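You operate a simulated robot arm through the tools that you are given. There is no shell and no other tool.

Carry out the task below with a simulated robot arm. There is one attempt and no reset: what you move stays moved.

Task
Pump the cart platform to its top, brush the mud off it and slide the black crate on.
Fine: brake the cart first; use the yellow brush and put it back; don't lift the crate. Set down upright: yellow brush. What is to be rubbed or washed off counts as gone when no trace of it is left.
Where things are to end (x, y in the base frame): black crate within 50 mm of [900, 540].
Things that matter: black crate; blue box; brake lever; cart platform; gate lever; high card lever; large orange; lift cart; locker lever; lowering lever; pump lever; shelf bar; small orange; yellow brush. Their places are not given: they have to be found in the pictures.

Only the result counts: the job must be done as asked and must still hold three seconds after the hand-in. Knocking over, shifting, dropping, spilling or breaking anything else fails it.

Robot
A 6-joint arm with a two-finger gripper, fixed in place. Base frame: the origin is on the floor under the middle of its stand, x ahead of it, y to its left, z up. Readings come in mm, degrees, newtons and seconds.
It reaches about 1572 mm from its shoulder. Its first joint turns from -166.0 to 166.0 degrees. Payload 2.45 kg.
The TCP is the grasp point between the finger pads, 20 mm short of the fingertips. In the tool frame z runs along the fingers and y along their closing line. The gripper opens to 140 mm; its body begins 168 mm behind the TCP.
Orientation is that of the tool frame in the base frame, as [roll, pitch, yaw] about the fixed x, y, z axes, in that order (R = Rz(yaw) Ry(pitch) Rx(roll)). With the fingers straight down and closing along the base's y, the tool's x points along the base's -x, its y along +y and its z along -z.

Tools
- The arm moves only by the tool drive_tool. Its argument "moves" is a list of rows, each a list of 3 entries, a list of its own where there are three numbers: the closure, from 0 (fully open) to 1 (shut), then the shift along the tool's x, y, z in mm, then the turn, a rotation vector about the tool's x, y, z in degrees. In form: [[jaw, [tx, ty, tz], [ax, ay, az]], ...]. A call has 1 to 20 rows; each row is the pose to reach, as a shift and turn from the pose commanded when the call began, along the tool's axes at that moment. A row lasts 0.2 s, in which the tool goes at most 50 mm and 8.6 degrees; a call with a longer step from one row to the next is refused whole, and so is a gripper value outside its range. Where a pose cannot be reached the arm comes as near as it can. A force on the tool above 40 N (or 10 N above the force at the start of the call, whichever is more), or a blocked arm, ends the call early, and 0.2 s more pass. Each finger travels about 45 mm/s and halts on what it meets, pressing with about 29 N; the grip force reading is that of the motor and also rises with nothing between the fingers. The clock runs only during rows and for 0.2 s after the last one: add rows that repeat a pose to give the fingers time. It gives the time, the measured TCP pose, the force on the tool (base axes), the opening and the grip force at its end, in the units of the frame above (readings bear some noise), with the torque about the TCP (base axes, N m) and any sound that the robot's microphone picked up.
- Cameras (640 x 400 px; columns grow to the right, rows downward): "scene" is fixed at [398.6, 650.9, 1362.3]; the picture's right is [0.98, 0.18, 0.00], its down [0.08, -0.45, -0.89] and it looks along [-0.16, 0.88, -0.46] (base axes); focal length 214 px, centre (320, 200). "wrist" rides on the gripper at [78, 11, -209] in the tool frame; the picture's right is [-0.14, 0.99, 0.00], its down [-0.92, -0.13, -0.37] and it looks along [-0.37, -0.05, 0.93] (tool axes); focal length 280 px, centre (320, 200).
- get_image(camera): a new picture of that camera. It takes no simulated time.
- probe_pixels(camera, pixels): for up to 12 pixels [column, row] of the newest picture of that camera ("zoom" is the newest enlarged one), the place [x, y, z] in the base frame of the surface seen there, good to about 2 mm. It takes no simulated time.
- zoom(camera, box): a new picture of the part [left, top, right, bottom] of that camera's present view, enlarged. It takes no simulated time.
- close_job(): hands the job in; it is judged then, once.

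Open the gripper and draw the arm clear of the work before you hand the job in, unless the task says otherwise.

The tools are called after "Call:" by a JSON object that holds its "fn" and its "kwargs". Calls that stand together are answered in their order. drive_tool: Moves the arm, as the interface text tells. Its arguments: {"type":"object","properties":{"moves":{"type":"array"}},"required":["moves"]} The other tools are called the same way: get_image (camera) takes a picture; probe_pixels (camera, pixels) gives the place of the surface under pixels of a picture; zoom (camera, box) takes an enlarged picture of a part of a camera's view; close_job () hands the job in.

At the start:

```text
time: 0.0
ee_pos: [770.7, 272.7, 1208.1]
tool_rot: [-179.9, 0.0, 180.0]
wrist_force: [-0.1, -0.2, -0.2]
torque: [-0.04, 0.01, 0.0]
opening: 139.9
gripper_force: 0.1
```

scene: 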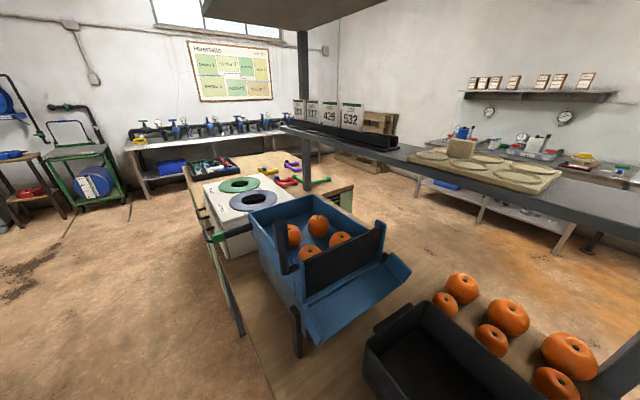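
wrist: 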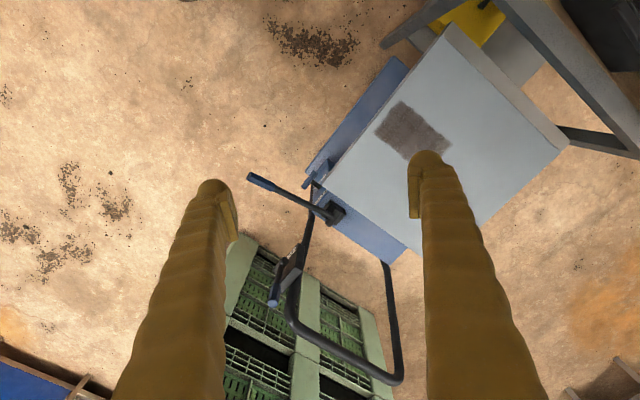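

The wrist picture shows a cart with a grey platform, a mud patch around (410,130), levers near (290,190) and (275,300). I take enlarged pictures to make out the parts.

Call:
{"fn": "zoom", "kwargs": {"camera": "wrist", "box": [230, 0, 640, 256]}}

Call:
{"fn": "zoom", "kwargs": {"camera": "scene", "box": [180, 160, 640, 400]}}

```text
1.56 times, centred on (435, 128) of wrist
```

zoom: 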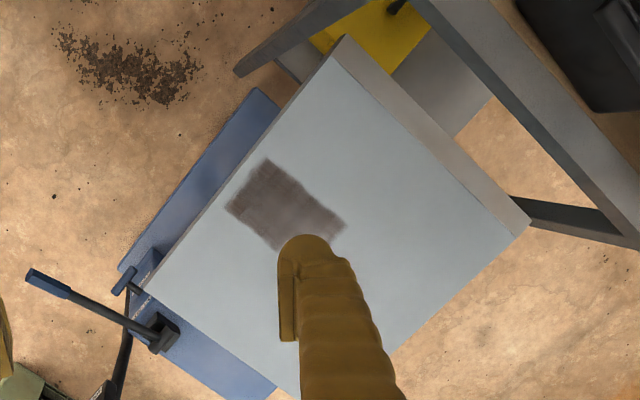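

```text
1.39 times, centred on (410, 280) of scene
```

zoom: 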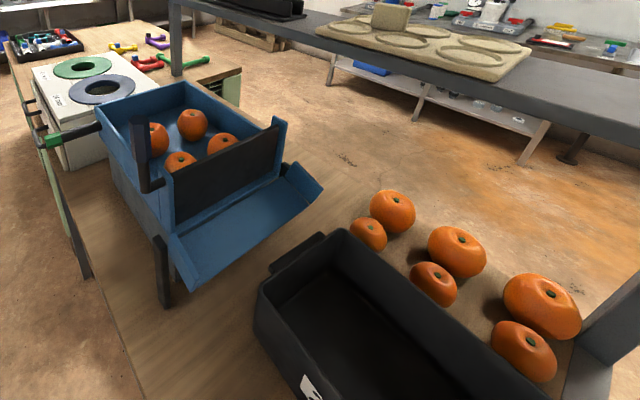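

I probe the cart's parts in the wrist picture: platform corners, mud, the levers, the yellow thing at (470,20), and the crate at (610,30).

Call:
{"fn": "get_image", "kwargs": {"camera": "wrist"}}

Call:
{"fn": "probe_pixels", "kwargs": {"camera": "wrist", "pixels": [[447, 30], [562, 140], [330, 185], [400, 110], [405, 135], [255, 178], [335, 212], [273, 303], [310, 180], [475, 15], [300, 320], [395, 380]]}}

Call:
{"fn": "get_image", "kwargs": {"camera": "scene"}}

Call:
{"fn": "probe_pixels", "kwargs": {"camera": "scene", "pixels": [[430, 305], [370, 350], [440, 380], [540, 395], [462, 285], [569, 350], [554, 380], [320, 225], [216, 236], [296, 310], [285, 265], [610, 380]]}}

```text
taken
```

wrist: 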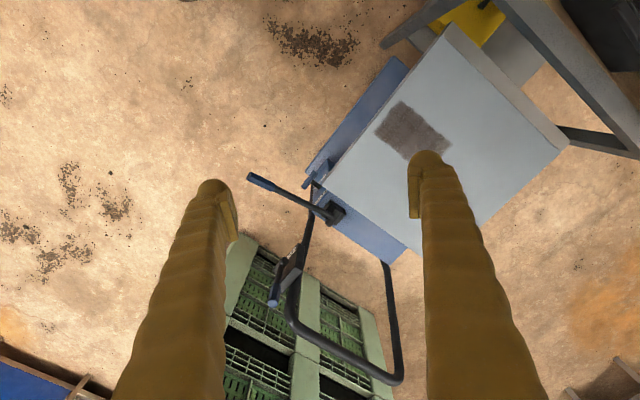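

```text
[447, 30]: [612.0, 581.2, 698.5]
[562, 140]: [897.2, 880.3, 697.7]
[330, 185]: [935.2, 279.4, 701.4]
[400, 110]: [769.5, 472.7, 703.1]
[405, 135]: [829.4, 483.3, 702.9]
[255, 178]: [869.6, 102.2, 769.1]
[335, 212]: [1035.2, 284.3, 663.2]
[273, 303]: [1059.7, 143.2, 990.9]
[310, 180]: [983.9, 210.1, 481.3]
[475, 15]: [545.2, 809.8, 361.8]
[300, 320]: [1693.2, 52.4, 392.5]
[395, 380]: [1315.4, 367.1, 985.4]
```

```text
taken
```

scene: 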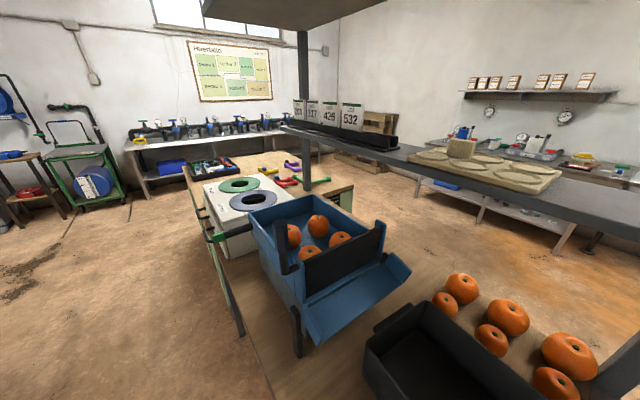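

```text
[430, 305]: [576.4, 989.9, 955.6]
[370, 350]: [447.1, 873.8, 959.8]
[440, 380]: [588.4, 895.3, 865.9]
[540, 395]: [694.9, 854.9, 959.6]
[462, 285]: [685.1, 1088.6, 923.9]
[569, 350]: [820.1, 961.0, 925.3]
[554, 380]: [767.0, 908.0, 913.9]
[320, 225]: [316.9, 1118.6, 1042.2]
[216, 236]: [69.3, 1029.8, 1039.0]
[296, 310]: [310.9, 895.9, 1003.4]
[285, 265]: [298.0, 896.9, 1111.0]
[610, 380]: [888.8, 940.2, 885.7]
```

The platform lies at z≈700, turned by about 45°, and levers are on the side towards (1000,200). I zoom in on these levers.

Call:
{"fn": "zoom", "kwargs": {"camera": "wrist", "box": [230, 150, 430, 275]}}

Call:
{"fn": "zoom", "kwargs": {"camera": "wrist", "box": [230, 240, 430, 365]}}

Call:
{"fn": "zoom", "kwargs": {"camera": "wrist", "box": [380, 0, 640, 162]}}

Call:
{"fn": "zoom", "kwargs": {"camera": "scene", "box": [340, 250, 640, 400]}}

```text
3.20 times, centred on (330, 212) of wrist
```

zoom: 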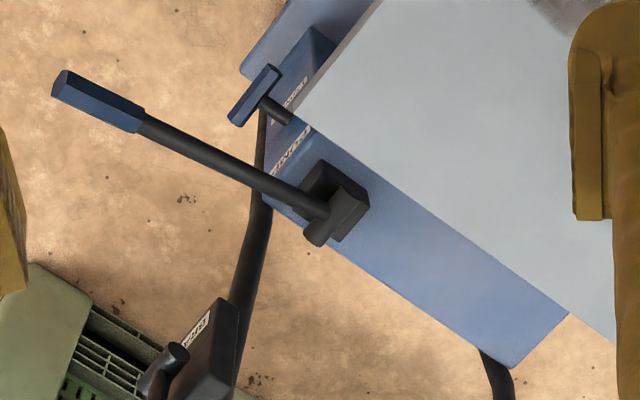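

```text
3.20 times, centred on (330, 302) of wrist
```

zoom: 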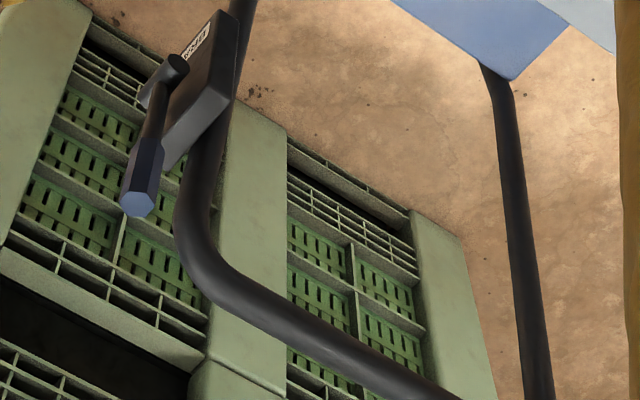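

```text
2.46 times, centred on (510, 81) of wrist
```

zoom: 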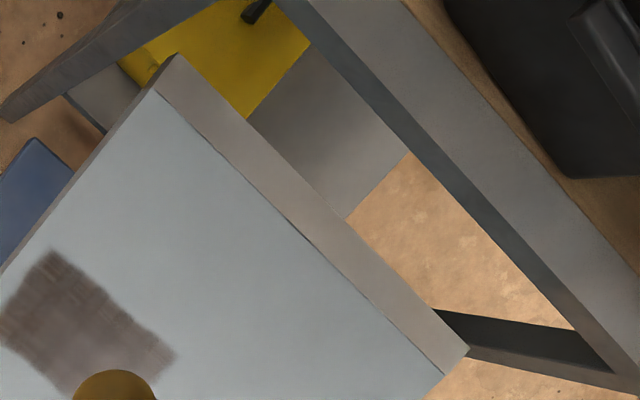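

```text
2.13 times, centred on (490, 325) of scene
```

zoom: 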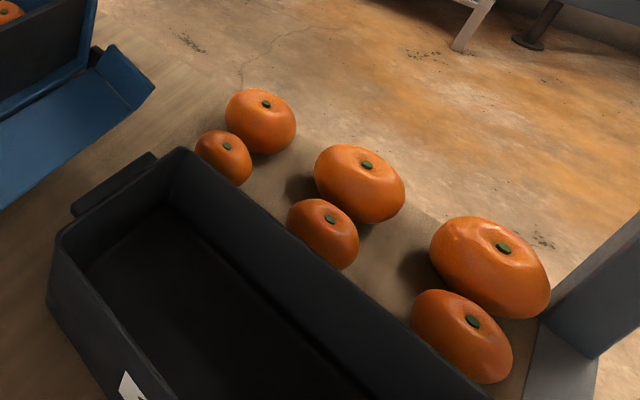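

The blue-handled levers are seen in the zoomed views; next I probe them, and also scene obstacles such as the bar/shelf at (400,155), the post at (303,110), and the mat with brush-like block at (460,150).

Call:
{"fn": "get_image", "kwargs": {"camera": "scene"}}

Call:
{"fn": "probe_pixels", "kwargs": {"camera": "scene", "pixels": [[303, 110], [303, 60], [250, 10], [300, 135], [350, 145], [460, 150], [560, 190], [630, 215], [340, 25], [480, 165], [600, 370], [296, 345]]}}

Call:
{"fn": "zoom", "kwargs": {"camera": "scene", "box": [260, 60, 580, 230]}}

Call:
{"fn": "zoom", "kwargs": {"camera": "scene", "box": [120, 120, 360, 270]}}

Call:
{"fn": "zoom", "kwargs": {"camera": "scene", "box": [0, 60, 160, 240]}}

Call:
{"fn": "zoom", "kwargs": {"camera": "scene", "box": [400, 60, 640, 220]}}

```text
taken
```

scene: 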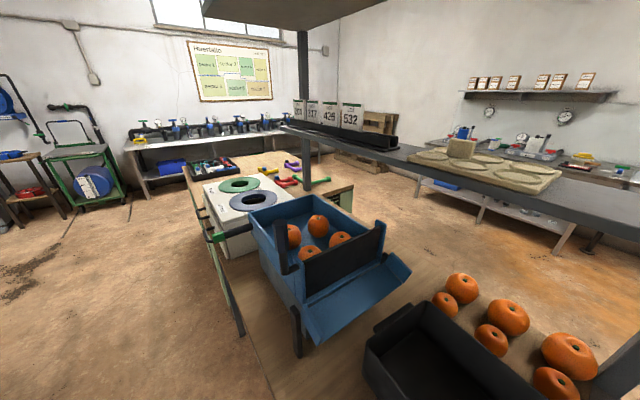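

```text
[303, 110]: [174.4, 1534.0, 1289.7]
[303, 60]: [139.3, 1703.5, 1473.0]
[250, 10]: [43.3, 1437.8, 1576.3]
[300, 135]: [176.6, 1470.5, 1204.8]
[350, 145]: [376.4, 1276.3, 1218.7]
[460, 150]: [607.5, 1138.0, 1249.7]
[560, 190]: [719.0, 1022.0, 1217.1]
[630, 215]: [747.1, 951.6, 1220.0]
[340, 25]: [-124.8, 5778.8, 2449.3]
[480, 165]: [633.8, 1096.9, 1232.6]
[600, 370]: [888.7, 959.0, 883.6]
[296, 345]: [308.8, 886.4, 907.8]
```

```text
2.00 times, centred on (420, 145) of scene
```

zoom: 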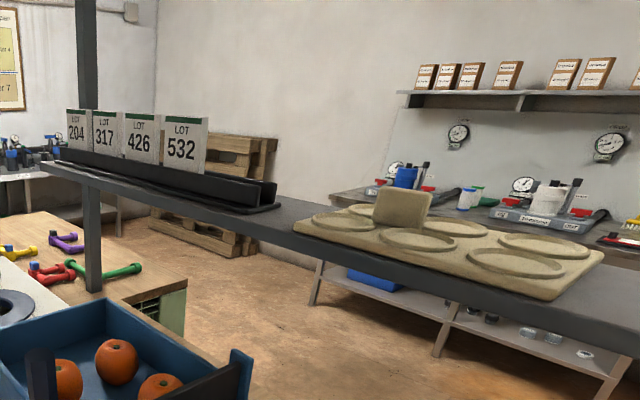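

```text
2.67 times, centred on (240, 195) of scene
```

zoom: 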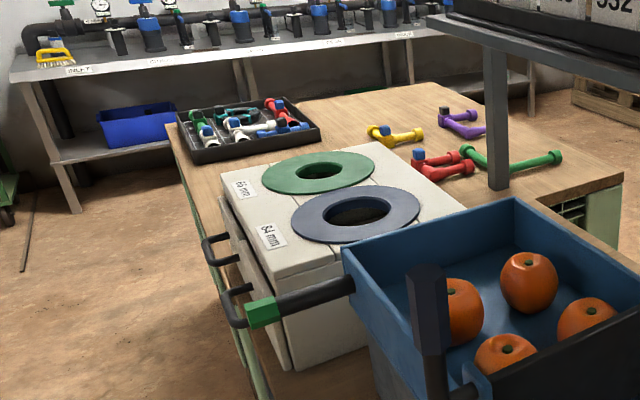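

```text
2.22 times, centred on (80, 150) of scene
```

zoom: 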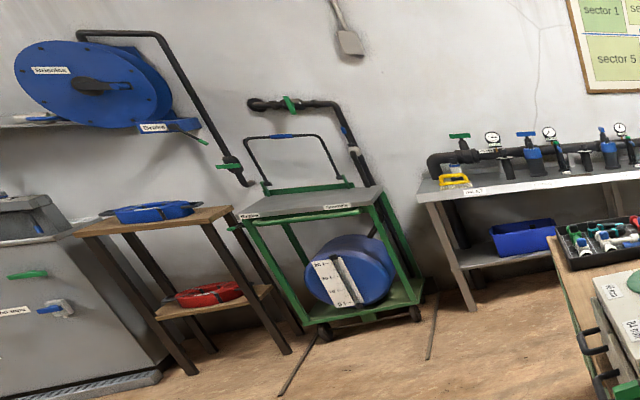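

```text
2.50 times, centred on (520, 140) of scene
```

zoom: 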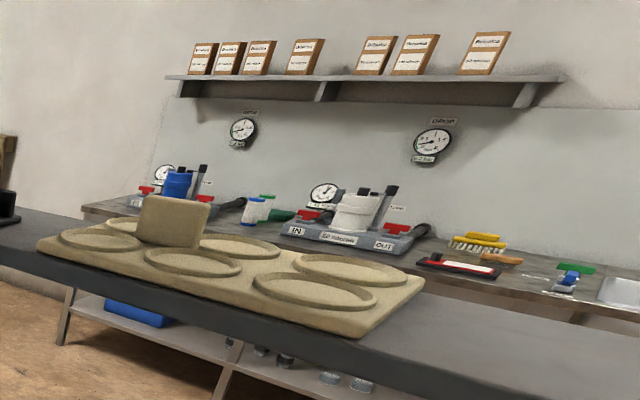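

Yellow brush-like things show at (140,140) and (582,156) on far benches; I check how far off they are and the lever points too.

Call:
{"fn": "probe_pixels", "kwargs": {"camera": "scene", "pixels": [[139, 141], [582, 156], [580, 165], [210, 165], [268, 170], [420, 190]]}}

Call:
{"fn": "zoom", "kwargs": {"camera": "wrist", "box": [230, 150, 430, 275]}}

Call:
{"fn": "probe_pixels", "kwargs": {"camera": "zoom", "pixels": [[75, 95], [115, 112], [180, 145], [310, 210], [340, 195], [270, 75], [235, 115], [280, 112], [290, 150], [175, 360], [215, 330], [335, 225]]}}

```text
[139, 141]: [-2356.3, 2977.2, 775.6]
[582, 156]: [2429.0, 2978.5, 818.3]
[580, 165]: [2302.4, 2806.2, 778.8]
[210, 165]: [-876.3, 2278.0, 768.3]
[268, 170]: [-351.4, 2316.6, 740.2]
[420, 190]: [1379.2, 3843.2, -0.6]
```

```text
3.20 times, centred on (330, 212) of wrist
```

zoom: 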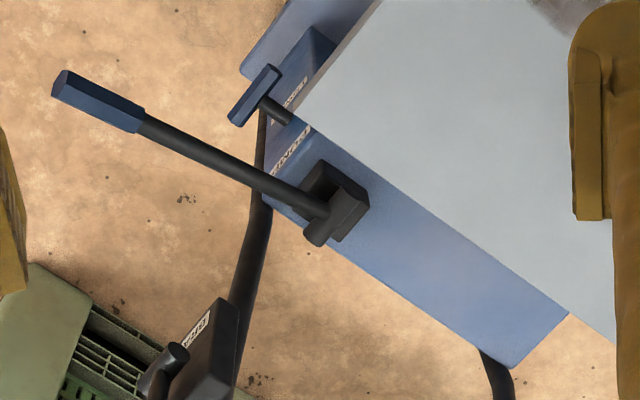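

```text
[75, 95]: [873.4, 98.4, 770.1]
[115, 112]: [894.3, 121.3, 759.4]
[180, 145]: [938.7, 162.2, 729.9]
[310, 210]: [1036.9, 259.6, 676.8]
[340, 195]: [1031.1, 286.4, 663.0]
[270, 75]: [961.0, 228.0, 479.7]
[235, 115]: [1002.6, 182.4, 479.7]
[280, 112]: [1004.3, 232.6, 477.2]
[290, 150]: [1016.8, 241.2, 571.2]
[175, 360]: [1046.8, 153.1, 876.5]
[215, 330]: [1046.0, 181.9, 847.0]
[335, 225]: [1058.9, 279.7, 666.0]
```

The far brushes are out of reach (y≈2980), so the right brush must be nearer; the yellow thing at (475,15) lies under the table. I turn the tool by −90° about its axis in place so that the wrist camera looks towards the table (+y).

Call:
{"fn": "drive_tool", "kwargs": {"moves": [[0, [0, 0, 0], [0, 0, -8.2]], [0, [0, 0, 0], [0, 0, -16.4]], [0, [0, 0, 0], [0, 0, -24.6]], [0, [0, 0, 0], [0, 0, -32.8]], [0, [0, 0, 0], [0, 0, -41]], [0, [0, 0, 0], [0, 0, -49.2]], [0, [0, 0, 0], [0, 0, -57.4]], [0, [0, 0, 0], [0, 0, -65.6]], [0, [0, 0, 0], [0, 0, -73.8]], [0, [0, 0, 0], [0, 0, -82]], [0, [0, 0, 0], [0, 0, -90]], [0, [0, 0, 0], [0, 0, -90]]]}}

Call:
{"fn": "get_image", "kwargs": {"camera": "wrist"}}

```text
time: 2.6
ee_pos: [768.8, 273.4, 1209.1]
tool_rot: [179.9, 0.0, -89.9]
wrist_force: [-0.4, -0.1, 0.7]
torque: [0.01, 0.03, 0.0]
opening: 140.0
gripper_force: 0.1
```

```text
taken
```

wrist: 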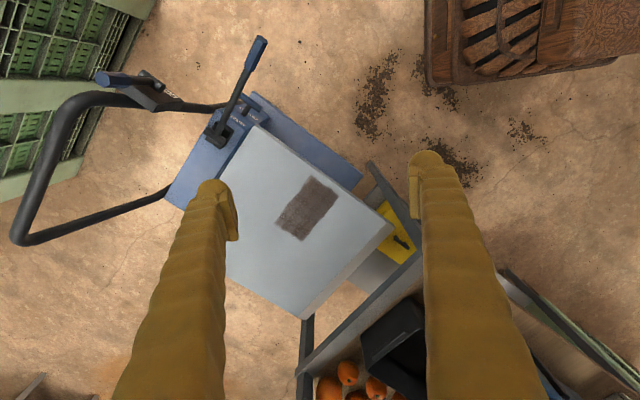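

The yellow part under the table shows at (398,235). I zoom in on it, and on the levers at (230,100) and (140,80).

Call:
{"fn": "zoom", "kwargs": {"camera": "wrist", "box": [330, 150, 490, 250]}}

Call:
{"fn": "probe_pixels", "kwargs": {"camera": "zoom", "pixels": [[230, 230], [285, 370], [330, 390], [250, 320], [270, 260], [310, 300], [180, 60], [240, 180], [120, 260]]}}

Call:
{"fn": "zoom", "kwargs": {"camera": "wrist", "box": [80, 20, 290, 150]}}

Call:
{"fn": "zoom", "kwargs": {"camera": "wrist", "box": [280, 250, 480, 400]}}

```text
4.00 times, centred on (410, 200) of wrist
```

zoom: 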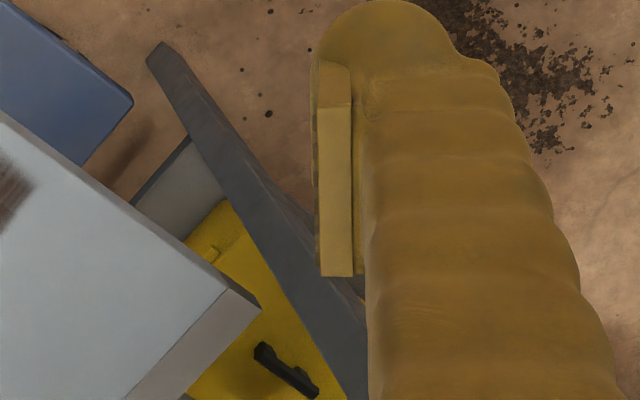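

```text
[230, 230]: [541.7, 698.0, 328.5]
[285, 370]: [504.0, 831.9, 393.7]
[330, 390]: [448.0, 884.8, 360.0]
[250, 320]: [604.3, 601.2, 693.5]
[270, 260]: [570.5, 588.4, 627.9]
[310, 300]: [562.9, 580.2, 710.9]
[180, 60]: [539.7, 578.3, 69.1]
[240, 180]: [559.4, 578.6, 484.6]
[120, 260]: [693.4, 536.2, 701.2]
```

```text
3.05 times, centred on (185, 85) of wrist
```

zoom: 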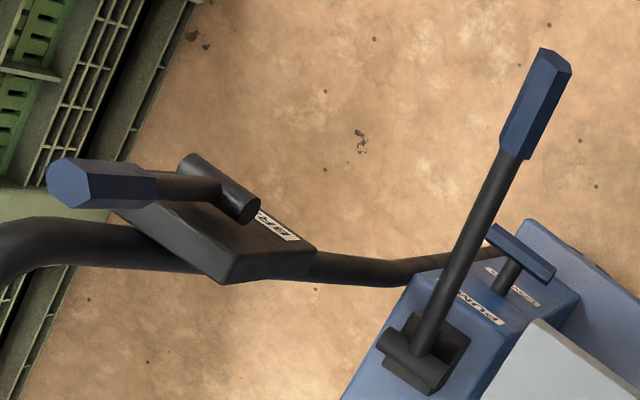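

```text
2.67 times, centred on (380, 325) of wrist
```

zoom: 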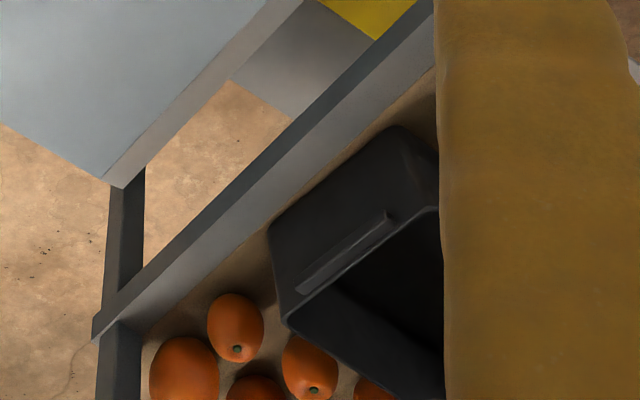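

The yellow item on the lower shelf is a box with a black handle at (504,832,394), likely the locker. I probe the brown crate-like thing at (530,40) and the rest, then keep looking for the brush.

Call:
{"fn": "get_image", "kwargs": {"camera": "wrist"}}

Call:
{"fn": "probe_pixels", "kwargs": {"camera": "wrist", "pixels": [[450, 60], [530, 40], [620, 20], [520, 300], [580, 350], [540, 340], [300, 390], [380, 275], [420, 250], [310, 330], [395, 320], [330, 390]]}}

Call:
{"fn": "zoom", "kwargs": {"camera": "wrist", "box": [420, 220, 640, 400]}}

Call:
{"fn": "zoom", "kwargs": {"camera": "wrist", "box": [400, 0, 640, 150]}}

```text
taken
```

wrist: 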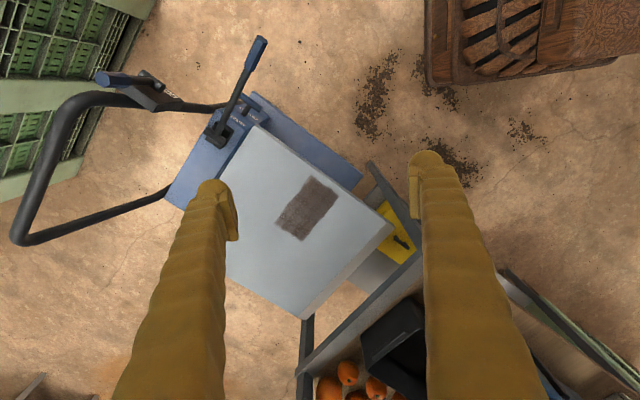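

```text
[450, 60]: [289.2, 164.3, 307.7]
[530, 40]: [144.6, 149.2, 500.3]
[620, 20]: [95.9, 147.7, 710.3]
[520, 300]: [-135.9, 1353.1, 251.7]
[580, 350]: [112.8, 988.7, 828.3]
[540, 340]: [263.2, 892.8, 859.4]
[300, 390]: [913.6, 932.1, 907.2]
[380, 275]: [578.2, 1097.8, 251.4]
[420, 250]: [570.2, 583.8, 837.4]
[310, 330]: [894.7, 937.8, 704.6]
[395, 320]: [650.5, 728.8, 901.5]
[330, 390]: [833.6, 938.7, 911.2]
```

```text
2.22 times, centred on (530, 310) of wrist
```

zoom: 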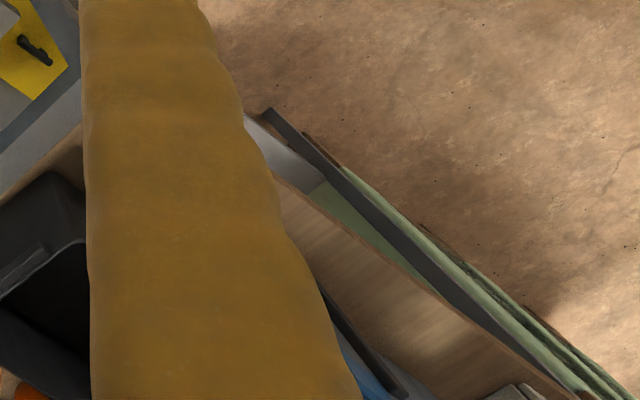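

```text
2.67 times, centred on (520, 75) of wrist
```

zoom: 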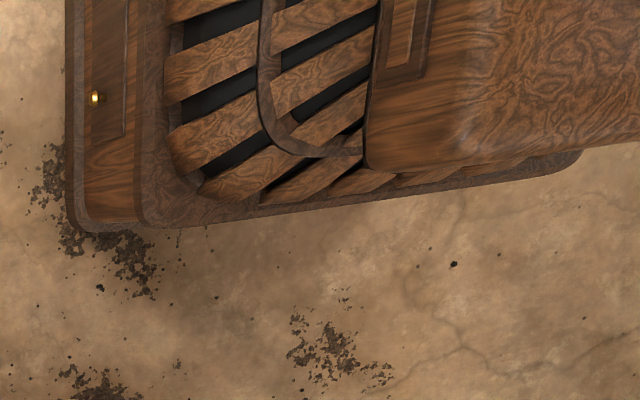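

No brush yet. I turn another −90° about the tool axis so that the camera looks towards −x.

Call:
{"fn": "drive_tool", "kwargs": {"moves": [[0, [0, 0, 0], [0, 0, -8.2]], [0, [0, 0, 0], [0, 0, -16.4]], [0, [0, 0, 0], [0, 0, -24.6]], [0, [0, 0, 0], [0, 0, -32.8]], [0, [0, 0, 0], [0, 0, -41]], [0, [0, 0, 0], [0, 0, -49.2]], [0, [0, 0, 0], [0, 0, -57.4]], [0, [0, 0, 0], [0, 0, -65.6]], [0, [0, 0, 0], [0, 0, -73.8]], [0, [0, 0, 0], [0, 0, -82]], [0, [0, 0, 0], [0, 0, -90]], [0, [0, 0, 0], [0, 0, -90]]]}}

Call:
{"fn": "get_image", "kwargs": {"camera": "wrist"}}

```text
time: 5.2
ee_pos: [770.9, 274.2, 1207.5]
tool_rot: [-179.9, 0.0, 0.1]
wrist_force: [0.0, 0.0, 0.1]
torque: [-0.02, -0.01, 0.02]
opening: 140.0
gripper_force: 0.1
```

```text
taken
```

wrist: 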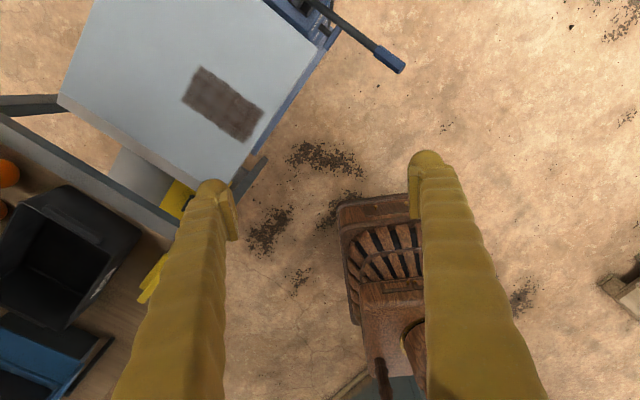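

There is something yellow on the table at (152,278), next to the crate, and another thing at (625,285). I zoom in on both.

Call:
{"fn": "zoom", "kwargs": {"camera": "wrist", "box": [0, 150, 240, 400]}}

Call:
{"fn": "probe_pixels", "kwargs": {"camera": "wrist", "pixels": [[152, 278], [160, 262], [142, 296], [120, 250], [135, 225], [60, 190], [25, 300], [95, 290], [120, 320], [75, 340], [615, 285], [60, 330]]}}

Call:
{"fn": "zoom", "kwargs": {"camera": "wrist", "box": [540, 220, 640, 340]}}

```text
1.60 times, centred on (120, 275) of wrist
```

zoom: 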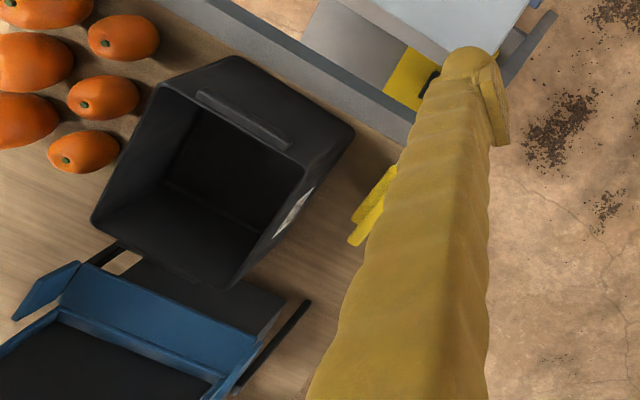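

```text
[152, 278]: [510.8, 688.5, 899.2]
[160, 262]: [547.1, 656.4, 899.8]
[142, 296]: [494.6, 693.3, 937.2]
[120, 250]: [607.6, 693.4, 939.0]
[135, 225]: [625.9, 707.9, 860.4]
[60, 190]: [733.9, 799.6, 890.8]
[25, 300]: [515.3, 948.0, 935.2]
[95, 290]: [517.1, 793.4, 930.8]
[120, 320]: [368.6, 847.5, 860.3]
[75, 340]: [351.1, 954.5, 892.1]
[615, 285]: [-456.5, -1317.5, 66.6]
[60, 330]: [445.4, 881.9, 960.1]
```

```text
3.33 times, centred on (590, 280) of wrist
```

zoom: 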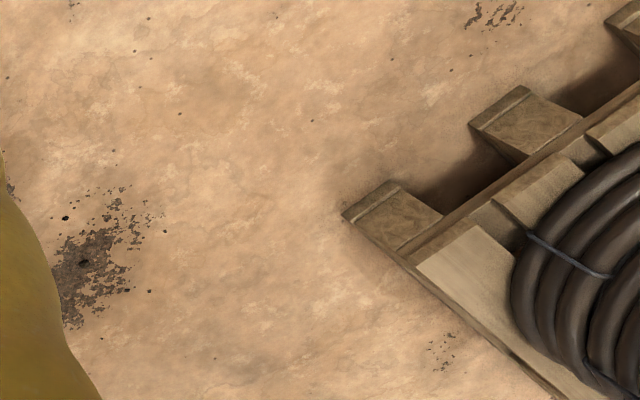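

The yellow brush lies on the table (z≈860) around (510–550, 655–695), partly hidden by the finger. I shift the tool by about 200 mm towards +y to see it freely.

Call:
{"fn": "drive_tool", "kwargs": {"moves": [[0, [0, -45, 0], [0, 0, 0]], [0, [0, -90, 0], [0, 0, 0]], [0, [0, -135, 0], [0, 0, 0]], [0, [0, -180, 0], [0, 0, 0]], [0, [0, -225, 0], [0, 0, 0]], [0, [0, -260, 0], [0, 0, 0]], [0, [0, -260, 0], [0, 0, 0]]]}}

Call:
{"fn": "get_image", "kwargs": {"camera": "wrist"}}

Call:
{"fn": "get_image", "kwargs": {"camera": "scene"}}

```text
time: 6.8
ee_pos: [770.9, 534.0, 1208.4]
tool_rot: [179.9, -0.1, 0.0]
wrist_force: [-0.1, 0.2, 0.1]
torque: [-0.03, 0.0, 0.01]
opening: 139.9
gripper_force: 0.0
```

```text
taken
```

wrist: 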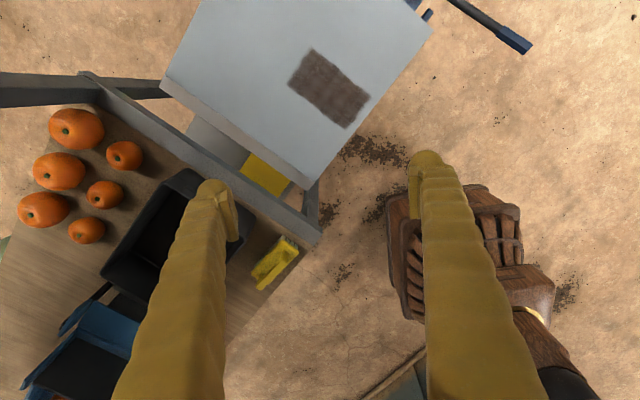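

```text
taken
```

scene: 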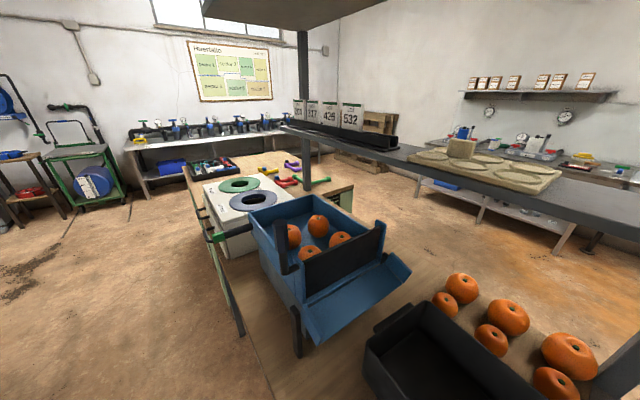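

The brush is now visible at (275,262) beside the crate. I zoom in and probe it in detail, along with the crate and the gap between table and cart.

Call:
{"fn": "zoom", "kwargs": {"camera": "wrist", "box": [225, 215, 325, 305]}}

Call:
{"fn": "probe_pixels", "kwargs": {"camera": "zoom", "pixels": [[180, 240], [240, 260], [300, 220], [350, 190], [280, 190], [330, 150], [400, 150], [440, 180], [420, 110], [470, 160], [250, 310], [380, 250]]}}

Call:
{"fn": "zoom", "kwargs": {"camera": "wrist", "box": [0, 60, 240, 220]}}

Call:
{"fn": "zoom", "kwargs": {"camera": "wrist", "box": [0, 200, 240, 400]}}

```text
4.44 times, centred on (275, 260) of wrist
```

zoom: 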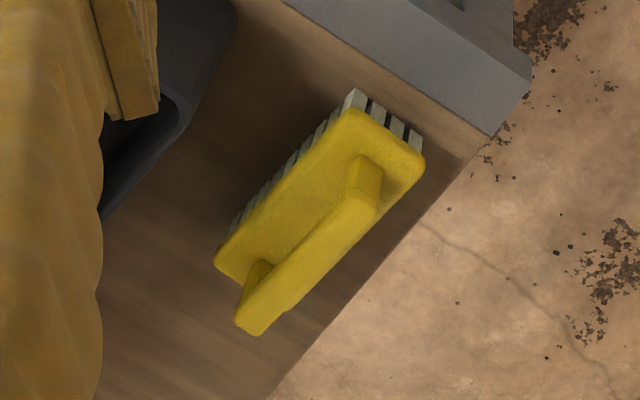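

```text
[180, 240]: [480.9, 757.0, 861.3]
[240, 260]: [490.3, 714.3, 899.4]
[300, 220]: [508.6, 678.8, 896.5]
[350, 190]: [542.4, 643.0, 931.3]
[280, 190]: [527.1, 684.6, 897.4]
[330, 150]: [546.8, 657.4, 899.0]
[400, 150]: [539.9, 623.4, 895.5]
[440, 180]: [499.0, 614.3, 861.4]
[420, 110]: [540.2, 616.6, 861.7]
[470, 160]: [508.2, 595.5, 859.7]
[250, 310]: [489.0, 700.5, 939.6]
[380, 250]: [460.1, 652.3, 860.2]
```

```text
2.50 times, centred on (120, 140) of wrist
```

zoom: 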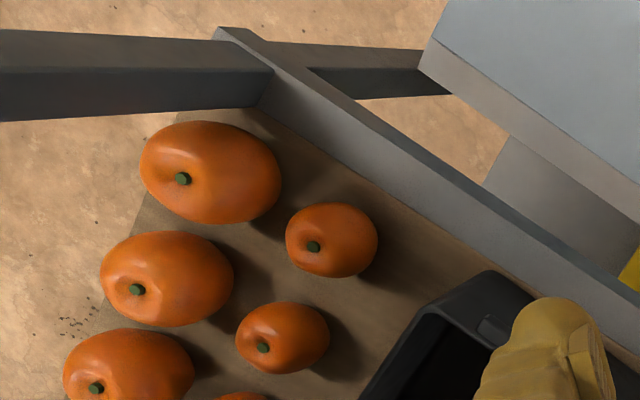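

```text
2.00 times, centred on (120, 300) of wrist
```

zoom: 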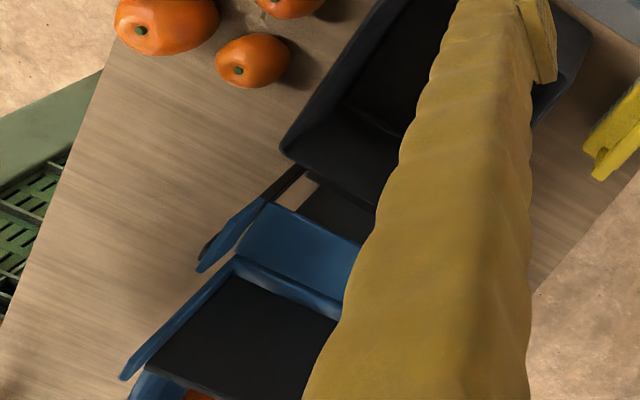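

The brush stands bristles down: its handle bar runs from (489,700,939) to (542,643,931). Before using it I must brake the cart, so I go back to look at the brake lever near (1060,143,991), turning the tool while moving.

Call:
{"fn": "drive_tool", "kwargs": {"moves": [[0, [4, 20, 0], [0, 0, 8.5]], [0, [8, 40, 0], [0, 0, 17]], [0, [12, 60, 0], [0, 0, 25.5]], [0, [16, 80, 0], [0, 0, 34]], [0, [20, 100, 0], [0, 0, 42.5]], [0, [24, 120, 0], [0, 0, 51]], [0, [28, 140, 0], [0, 0, 59.5]], [0, [32, 160, 0], [0, 0, 68]], [0, [36, 180, 0], [0, 0, 76.5]], [0, [40, 200, 0], [0, 0, 85]], [0, [44, 220, 0], [0, 0, 93.5]], [0, [48, 240, 5], [0, 0, 102]], [0, [52, 260, 10], [0, 0, 110.5]], [0, [56, 280, 15], [0, 0, 119]], [0, [60, 300, 20], [0, 0, 127.5]], [0, [64, 320, 25], [0, 0, 136]], [0, [68, 340, 30], [0, 0, 144.5]], [0, [72, 360, 40], [0, 0, 153]], [0, [76, 380, 50], [0, 0, 161.5]], [0, [80, 400, 58], [0, 0, 170]]]}}

Call:
{"fn": "get_image", "kwargs": {"camera": "wrist"}}

```text
time: 11.0
ee_pos: [849.9, 132.4, 1150.4]
tool_rot: [180.0, 0.0, -170.1]
wrist_force: [-0.5, 0.1, -0.8]
torque: [-0.04, 0.0, 0.02]
opening: 139.9
gripper_force: 0.0
```

```text
taken
```

wrist: 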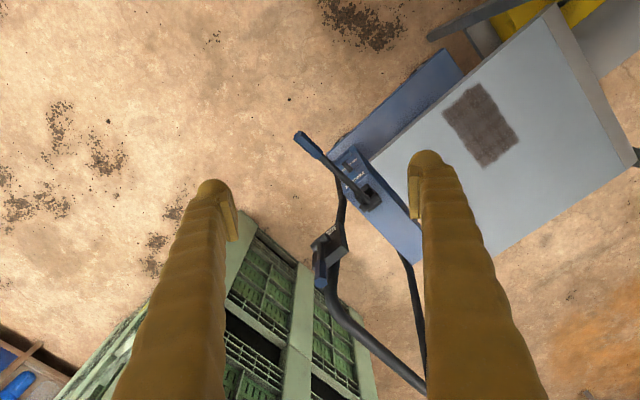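

The levers lie between the fingers at (300,135)–(370,200) and (325,265). I zoom in on both and probe.

Call:
{"fn": "zoom", "kwargs": {"camera": "wrist", "box": [290, 220, 370, 300]}}

Call:
{"fn": "probe_pixels", "kwargs": {"camera": "wrist", "pixels": [[321, 285], [322, 265], [325, 248], [332, 240], [342, 245], [316, 246], [330, 258], [336, 285]]}}

Call:
{"fn": "zoom", "kwargs": {"camera": "wrist", "box": [285, 115, 405, 215]}}

```text
5.00 times, centred on (330, 260) of wrist
```

zoom: 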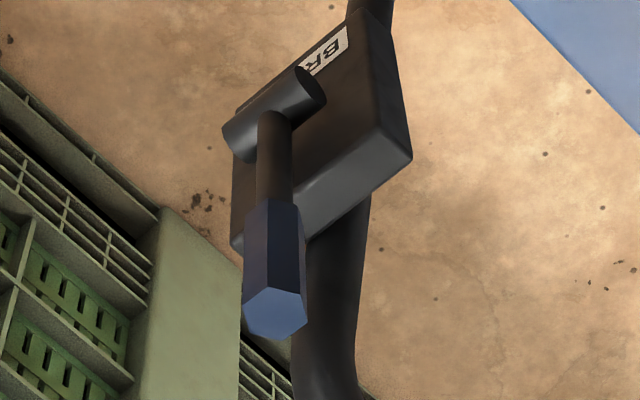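

```text
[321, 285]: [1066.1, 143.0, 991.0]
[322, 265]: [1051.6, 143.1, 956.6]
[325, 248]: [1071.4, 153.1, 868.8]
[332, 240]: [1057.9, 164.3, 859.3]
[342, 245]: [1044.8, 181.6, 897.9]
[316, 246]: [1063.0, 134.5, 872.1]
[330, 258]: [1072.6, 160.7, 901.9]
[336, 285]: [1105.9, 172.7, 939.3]
```

```text
4.00 times, centred on (345, 165) of wrist
```

zoom: 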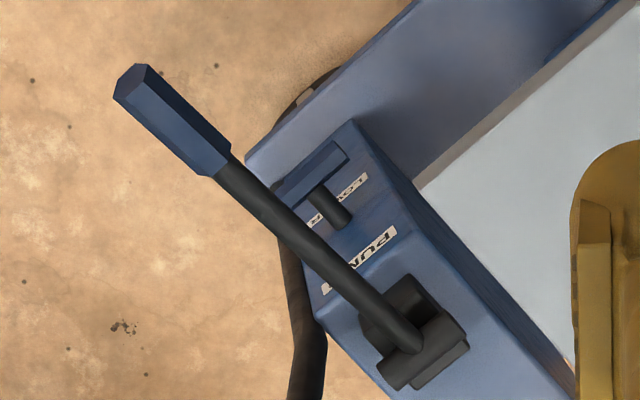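

The zoom shows labels PUMP, LOWER and BR(AKE). I fit the brake box's geometry by probing points on its panel, hinge and lever.

Call:
{"fn": "zoom", "kwargs": {"camera": "wrist", "box": [290, 220, 370, 300]}}

Call:
{"fn": "probe_pixels", "kwargs": {"camera": "zoom", "pixels": [[325, 55], [360, 30], [380, 130], [330, 180], [300, 200], [360, 180], [400, 155], [240, 190], [275, 100], [315, 85], [235, 135], [275, 170]]}}

Call:
{"fn": "probe_pixels", "kwargs": {"camera": "zoom", "pixels": [[275, 310], [275, 230], [255, 240], [295, 260], [340, 250], [330, 350], [380, 10], [335, 120]]}}

```text
5.00 times, centred on (330, 260) of wrist
```

zoom: 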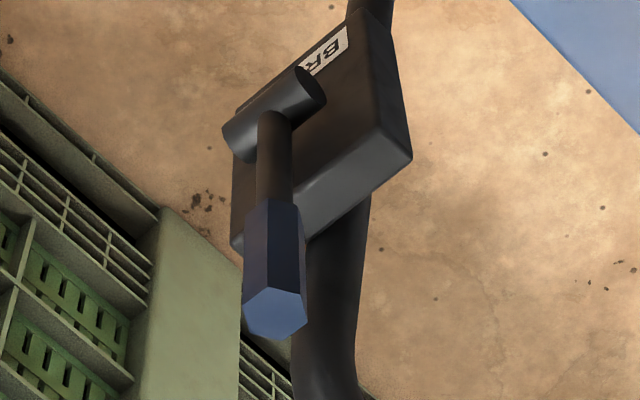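

```text
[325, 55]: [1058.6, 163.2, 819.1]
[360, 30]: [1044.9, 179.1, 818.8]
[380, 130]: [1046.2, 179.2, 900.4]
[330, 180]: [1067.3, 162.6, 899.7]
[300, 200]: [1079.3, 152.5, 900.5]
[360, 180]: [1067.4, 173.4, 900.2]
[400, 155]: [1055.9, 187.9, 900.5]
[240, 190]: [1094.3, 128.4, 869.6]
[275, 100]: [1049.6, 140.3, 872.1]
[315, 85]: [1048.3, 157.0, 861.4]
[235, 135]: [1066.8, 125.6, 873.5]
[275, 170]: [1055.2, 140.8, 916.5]
```

```text
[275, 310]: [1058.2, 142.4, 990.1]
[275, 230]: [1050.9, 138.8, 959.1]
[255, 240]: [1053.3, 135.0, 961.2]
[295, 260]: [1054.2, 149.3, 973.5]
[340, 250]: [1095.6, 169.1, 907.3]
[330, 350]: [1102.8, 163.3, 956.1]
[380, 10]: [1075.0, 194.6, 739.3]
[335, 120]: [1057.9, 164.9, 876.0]
```

The brake lever stands upright from a hinge at about (1057,141,867), hinge axis along (0.7,−0.7), handle top at (1058,142,990); it can only swing away from the box face, towards the robot. I move above the handle with the fingers closing along the hinge axis.

Call:
{"fn": "drive_tool", "kwargs": {"moves": [[0, [-34, -4, 8], [0, 0, -6]], [0, [-69, -9, 16], [0, 0, -12]], [0, [-103, -13, 25], [0, 0, -18]], [0, [-138, -17, 33], [0, 0, -24]], [0, [-172, -22, 41], [0, 0, -30]], [0, [-206.6, -25.9, 50], [0, 0, -35]], [0, [-206.6, -25.9, 50], [0, 0, -35]]]}}

Call:
{"fn": "get_image", "kwargs": {"camera": "wrist"}}

```text
time: 12.6
ee_pos: [1058.4, 143.5, 1098.0]
tool_rot: [179.9, -0.1, -134.9]
wrist_force: [0.7, 0.1, -0.5]
torque: [-0.03, 0.03, 0.03]
opening: 140.0
gripper_force: 0.0
```

```text
taken
```

wrist: 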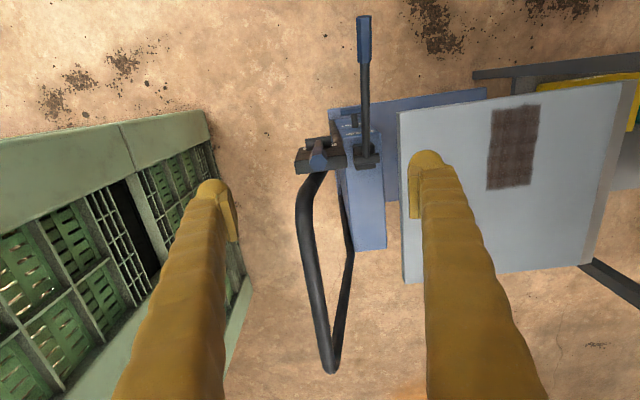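

The picture is now lined up with the cart; the brake lever is at (318,160). I zoom and probe its top and box edges for a precise position.

Call:
{"fn": "zoom", "kwargs": {"camera": "wrist", "box": [280, 120, 390, 190]}}

Call:
{"fn": "probe_pixels", "kwargs": {"camera": "zoom", "pixels": [[215, 250], [240, 250], [220, 225], [225, 275], [105, 270], [150, 290], [330, 200], [340, 280], [160, 170], [270, 215]]}}

Call:
{"fn": "probe_pixels", "kwargs": {"camera": "wrist", "pixels": [[400, 115], [406, 278], [618, 88], [580, 262], [493, 112], [537, 108], [490, 187], [528, 184], [515, 150], [364, 18], [366, 100], [368, 155]]}}

```text
5.71 times, centred on (335, 155) of wrist
```

zoom: 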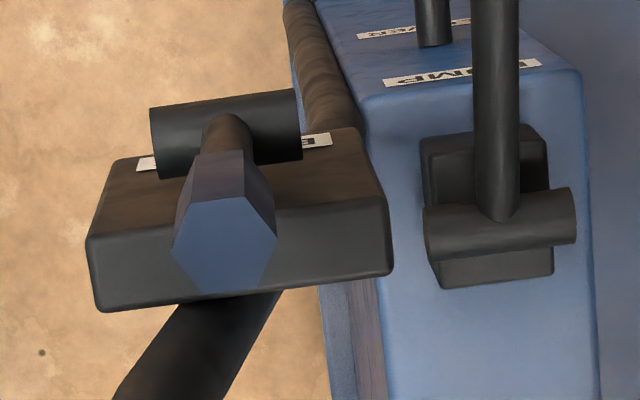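

```text
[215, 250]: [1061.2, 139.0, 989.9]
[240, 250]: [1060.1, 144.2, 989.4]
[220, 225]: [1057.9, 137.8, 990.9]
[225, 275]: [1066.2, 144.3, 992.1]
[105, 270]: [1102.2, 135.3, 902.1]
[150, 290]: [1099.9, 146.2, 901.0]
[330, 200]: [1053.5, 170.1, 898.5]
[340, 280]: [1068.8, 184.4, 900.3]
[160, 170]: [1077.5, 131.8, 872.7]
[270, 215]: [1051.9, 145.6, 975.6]
```

```text
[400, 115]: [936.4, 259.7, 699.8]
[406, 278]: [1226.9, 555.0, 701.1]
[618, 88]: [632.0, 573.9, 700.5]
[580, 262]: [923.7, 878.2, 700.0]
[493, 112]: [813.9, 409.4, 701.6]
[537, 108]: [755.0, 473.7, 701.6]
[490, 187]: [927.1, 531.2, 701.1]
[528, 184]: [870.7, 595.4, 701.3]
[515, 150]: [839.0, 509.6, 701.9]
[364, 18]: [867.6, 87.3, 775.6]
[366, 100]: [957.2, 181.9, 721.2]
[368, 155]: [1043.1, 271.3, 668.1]
```

The handle's top centre is at about (1061,141,990). I go down to z≈972 and close on it.

Call:
{"fn": "drive_tool", "kwargs": {"moves": [[0, [0, -3, 35], [0, 0, 0]], [0, [0, -3, 70], [0, 0, 0]], [0, [0, -3, 105], [0, 0, 0]], [0, [0, -3, 126], [0, 0, 0]], [0.5, [0, -3, 126], [0, 0, 0]], [0.8, [0, -3, 126], [0, 0, 0]], [1, [0, -3, 126], [0, 0, 0]], [1, [0, -3, 126], [0, 0, 0]], [1, [0, -3, 126], [0, 0, 0]], [1, [0, -3, 126], [0, 0, 0]], [1, [0, -3, 126], [0, 0, 0]], [1, [0, -3, 126], [0, 0, 0]]]}}

Call:
{"fn": "get_image", "kwargs": {"camera": "wrist"}}

```text
time: 15.2
ee_pos: [1059.7, 141.9, 975.0]
tool_rot: [-180.0, 0.0, -134.9]
wrist_force: [-4.1, 2.8, 0.2]
torque: [0.0, 0.12, 0.0]
opening: 19.6
gripper_force: 28.9
```

```text
taken
```

wrist: 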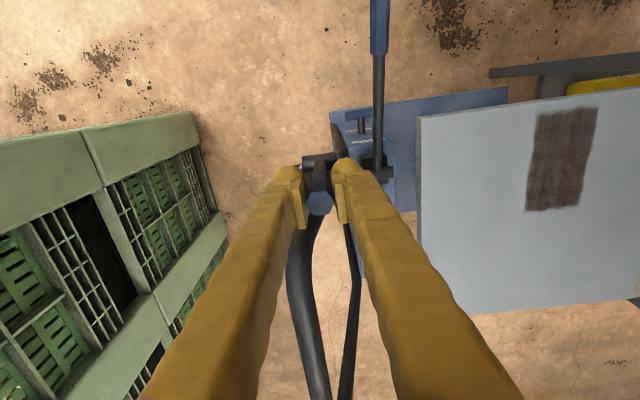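

The grip holds the handle (19.6 mm). I swing it along its arc (radius ≈114 mm) towards the robot side, up to about 42°, watching the force.

Call:
{"fn": "drive_tool", "kwargs": {"moves": [[1, [7, 0, 0.2], [0, 0, 0]], [1, [13.9, 0, 0.9], [0, 0, 0]], [1, [20.8, 0, 2], [0, 0, 0]], [1, [27.6, 0, 3.4], [0, 0, 0]], [1, [34.3, 0, 5.3], [0, 0, 0]], [1, [40.9, 0, 7.6], [0, 0, 0]], [1, [47.3, 0, 10.3], [0, 0, 0]], [1, [53.5, 0, 13.3], [0, 0, 0]], [1, [59.6, 0, 16.8], [0, 0, 0]], [1, [65.4, 0, 20.6], [0, 0, 0]], [1, [71, 0, 24.8], [0, 0, 0]], [1, [76.3, 0, 29.3], [0, 0, 0]]]}}

Call:
{"fn": "get_image", "kwargs": {"camera": "wrist"}}

```text
time: 17.8
ee_pos: [1005.8, 87.7, 945.6]
tool_rot: [-180.0, 0.0, -135.0]
wrist_force: [10.1, 5.4, 5.7]
torque: [0.91, -0.95, -0.04]
opening: 19.6
gripper_force: 44.3
```

```text
taken
```

wrist: 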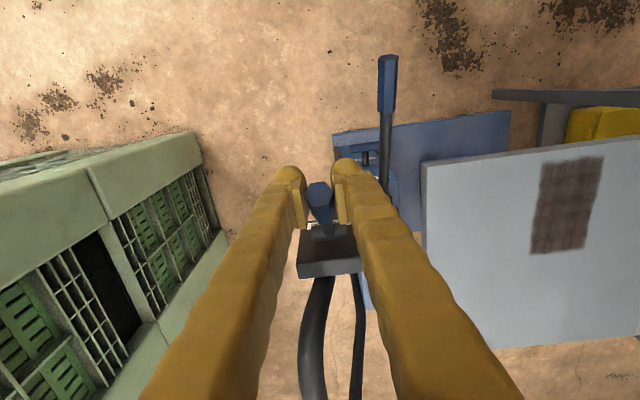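

The lever follows, with a moderate force (~11 N). I continue along the arc to about 70°.

Call:
{"fn": "drive_tool", "kwargs": {"moves": [[1, [5.7, 0, 5.5], [0, 0, 0]], [1, [11, 0, 11.4], [0, 0, 0]], [1, [15.9, 0, 17.7], [0, 0, 0]], [1, [20.4, 0, 24.3], [0, 0, 0]], [1, [24.4, 0, 31.2], [0, 0, 0]], [1, [27.8, 0, 38.3], [0, 0, 0]], [1, [30.8, 0, 45.7], [0, 0, 0]]]}}

Call:
{"fn": "get_image", "kwargs": {"camera": "wrist"}}

```text
time: 19.4
ee_pos: [985.6, 67.6, 898.9]
tool_rot: [-180.0, 0.0, -135.0]
wrist_force: [-2.6, 3.8, 12.1]
torque: [0.96, -0.92, 0.02]
opening: 15.9
gripper_force: 41.3
```

```text
taken
```

wrist: 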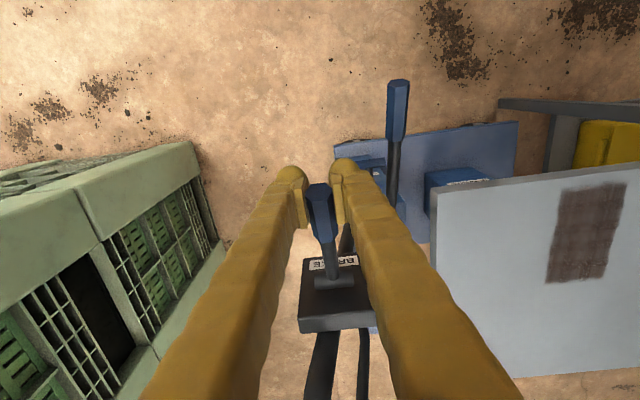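

The opening changed to 15.9 mm, so I check with a zoom where the handle now sits between the fingers.

Call:
{"fn": "zoom", "kwargs": {"camera": "wrist", "box": [260, 150, 400, 340]}}

Call:
{"fn": "probe_pixels", "kwargs": {"camera": "wrist", "pixels": [[318, 190], [322, 215], [326, 235], [330, 260], [335, 282], [310, 300], [292, 190], [350, 180]]}}

```text
2.11 times, centred on (330, 245) of wrist
```

zoom: 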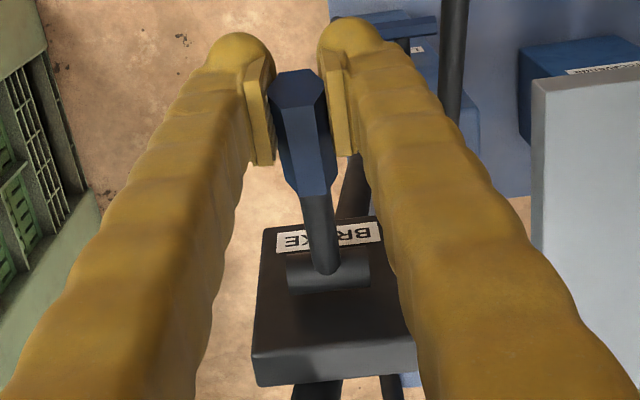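

```text
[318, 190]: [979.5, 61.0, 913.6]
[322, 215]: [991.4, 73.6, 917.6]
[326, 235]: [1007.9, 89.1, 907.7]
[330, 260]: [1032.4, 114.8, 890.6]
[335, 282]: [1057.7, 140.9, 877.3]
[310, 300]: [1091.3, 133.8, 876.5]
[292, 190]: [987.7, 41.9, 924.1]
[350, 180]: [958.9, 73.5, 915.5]
```

The lever leans about 72° and its handle is still between the pads. I go on in small steps to find its end stop.

Call:
{"fn": "drive_tool", "kwargs": {"moves": [[1, [1.3, 0, 3.8], [0, 0, 0]], [1, [2.5, 0, 7.6], [0, 0, 0]], [1, [3.5, 0, 11.4], [0, 0, 0]], [1, [4.4, 0, 15.3], [0, 0, 0]], [1, [5.1, 0, 19.2], [0, 0, 0]], [1, [5.8, 0, 23.1], [0, 0, 0]]]}}

Call:
{"fn": "get_image", "kwargs": {"camera": "wrist"}}

```text
time: 20.8
ee_pos: [981.5, 62.8, 878.1]
tool_rot: [-179.8, 0.1, -135.0]
wrist_force: [2.6, 2.2, 37.0]
torque: [0.18, -0.16, 0.05]
opening: 15.5
gripper_force: 41.3
```

```text
taken
```

wrist: 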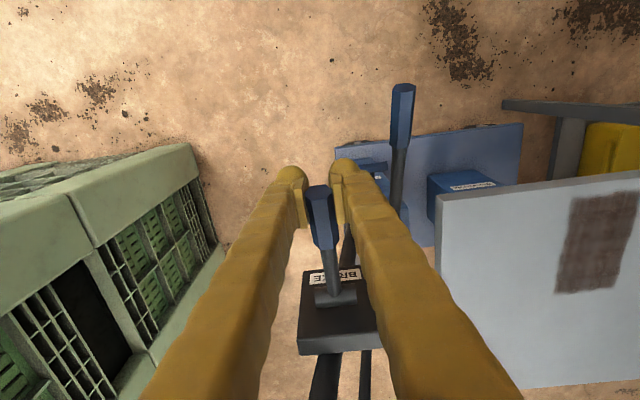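

The vertical force rose to 37 N, which suggests the stop. I probe the lever's points to see its angle.

Call:
{"fn": "probe_pixels", "kwargs": {"camera": "wrist", "pixels": [[317, 192], [321, 215], [325, 235], [328, 255], [333, 280], [335, 296]]}}

Call:
{"fn": "zoom", "kwargs": {"camera": "wrist", "box": [260, 150, 400, 340]}}

```text
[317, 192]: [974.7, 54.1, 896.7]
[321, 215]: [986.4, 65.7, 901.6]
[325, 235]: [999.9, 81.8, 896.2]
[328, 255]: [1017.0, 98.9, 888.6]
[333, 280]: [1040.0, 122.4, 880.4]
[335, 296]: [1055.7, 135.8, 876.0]
```

```text
2.11 times, centred on (330, 245) of wrist
```

zoom: 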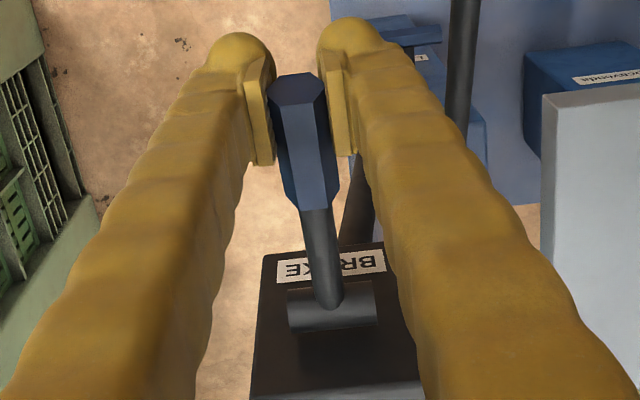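

The shaft is now at about 75° from upright. I push a little further to see whether it really is at its stop.

Call:
{"fn": "drive_tool", "kwargs": {"moves": [[1, [0.5, 0, 4], [0, 0, 0]], [1, [0.8, 0, 8], [0, 0, 0]], [1, [1, 0, 12], [0, 0, 0]]]}}

Call:
{"fn": "get_image", "kwargs": {"camera": "wrist"}}

Call:
{"fn": "probe_pixels", "kwargs": {"camera": "wrist", "pixels": [[317, 192], [321, 215], [325, 235], [328, 255], [333, 280], [335, 300]]}}

```text
time: 21.6
ee_pos: [980.0, 61.9, 865.3]
tool_rot: [-179.9, 0.0, -135.0]
wrist_force: [1.4, 1.0, 39.2]
torque: [0.2, -0.24, -0.03]
opening: 15.0
gripper_force: 40.6
```

```text
taken
```

wrist: 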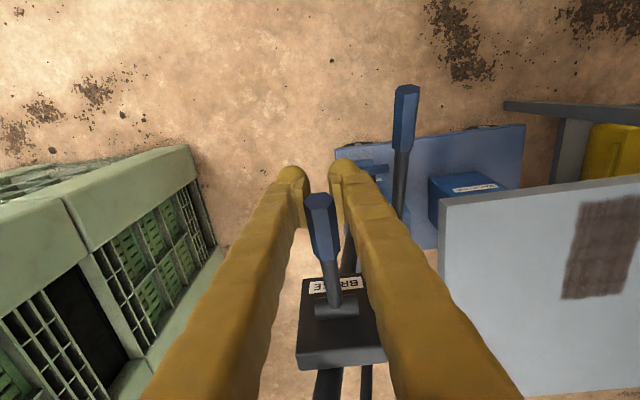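

```text
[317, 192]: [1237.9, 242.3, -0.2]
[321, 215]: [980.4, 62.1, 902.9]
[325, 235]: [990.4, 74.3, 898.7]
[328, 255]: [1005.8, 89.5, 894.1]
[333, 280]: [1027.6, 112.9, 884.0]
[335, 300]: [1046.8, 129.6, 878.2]
```

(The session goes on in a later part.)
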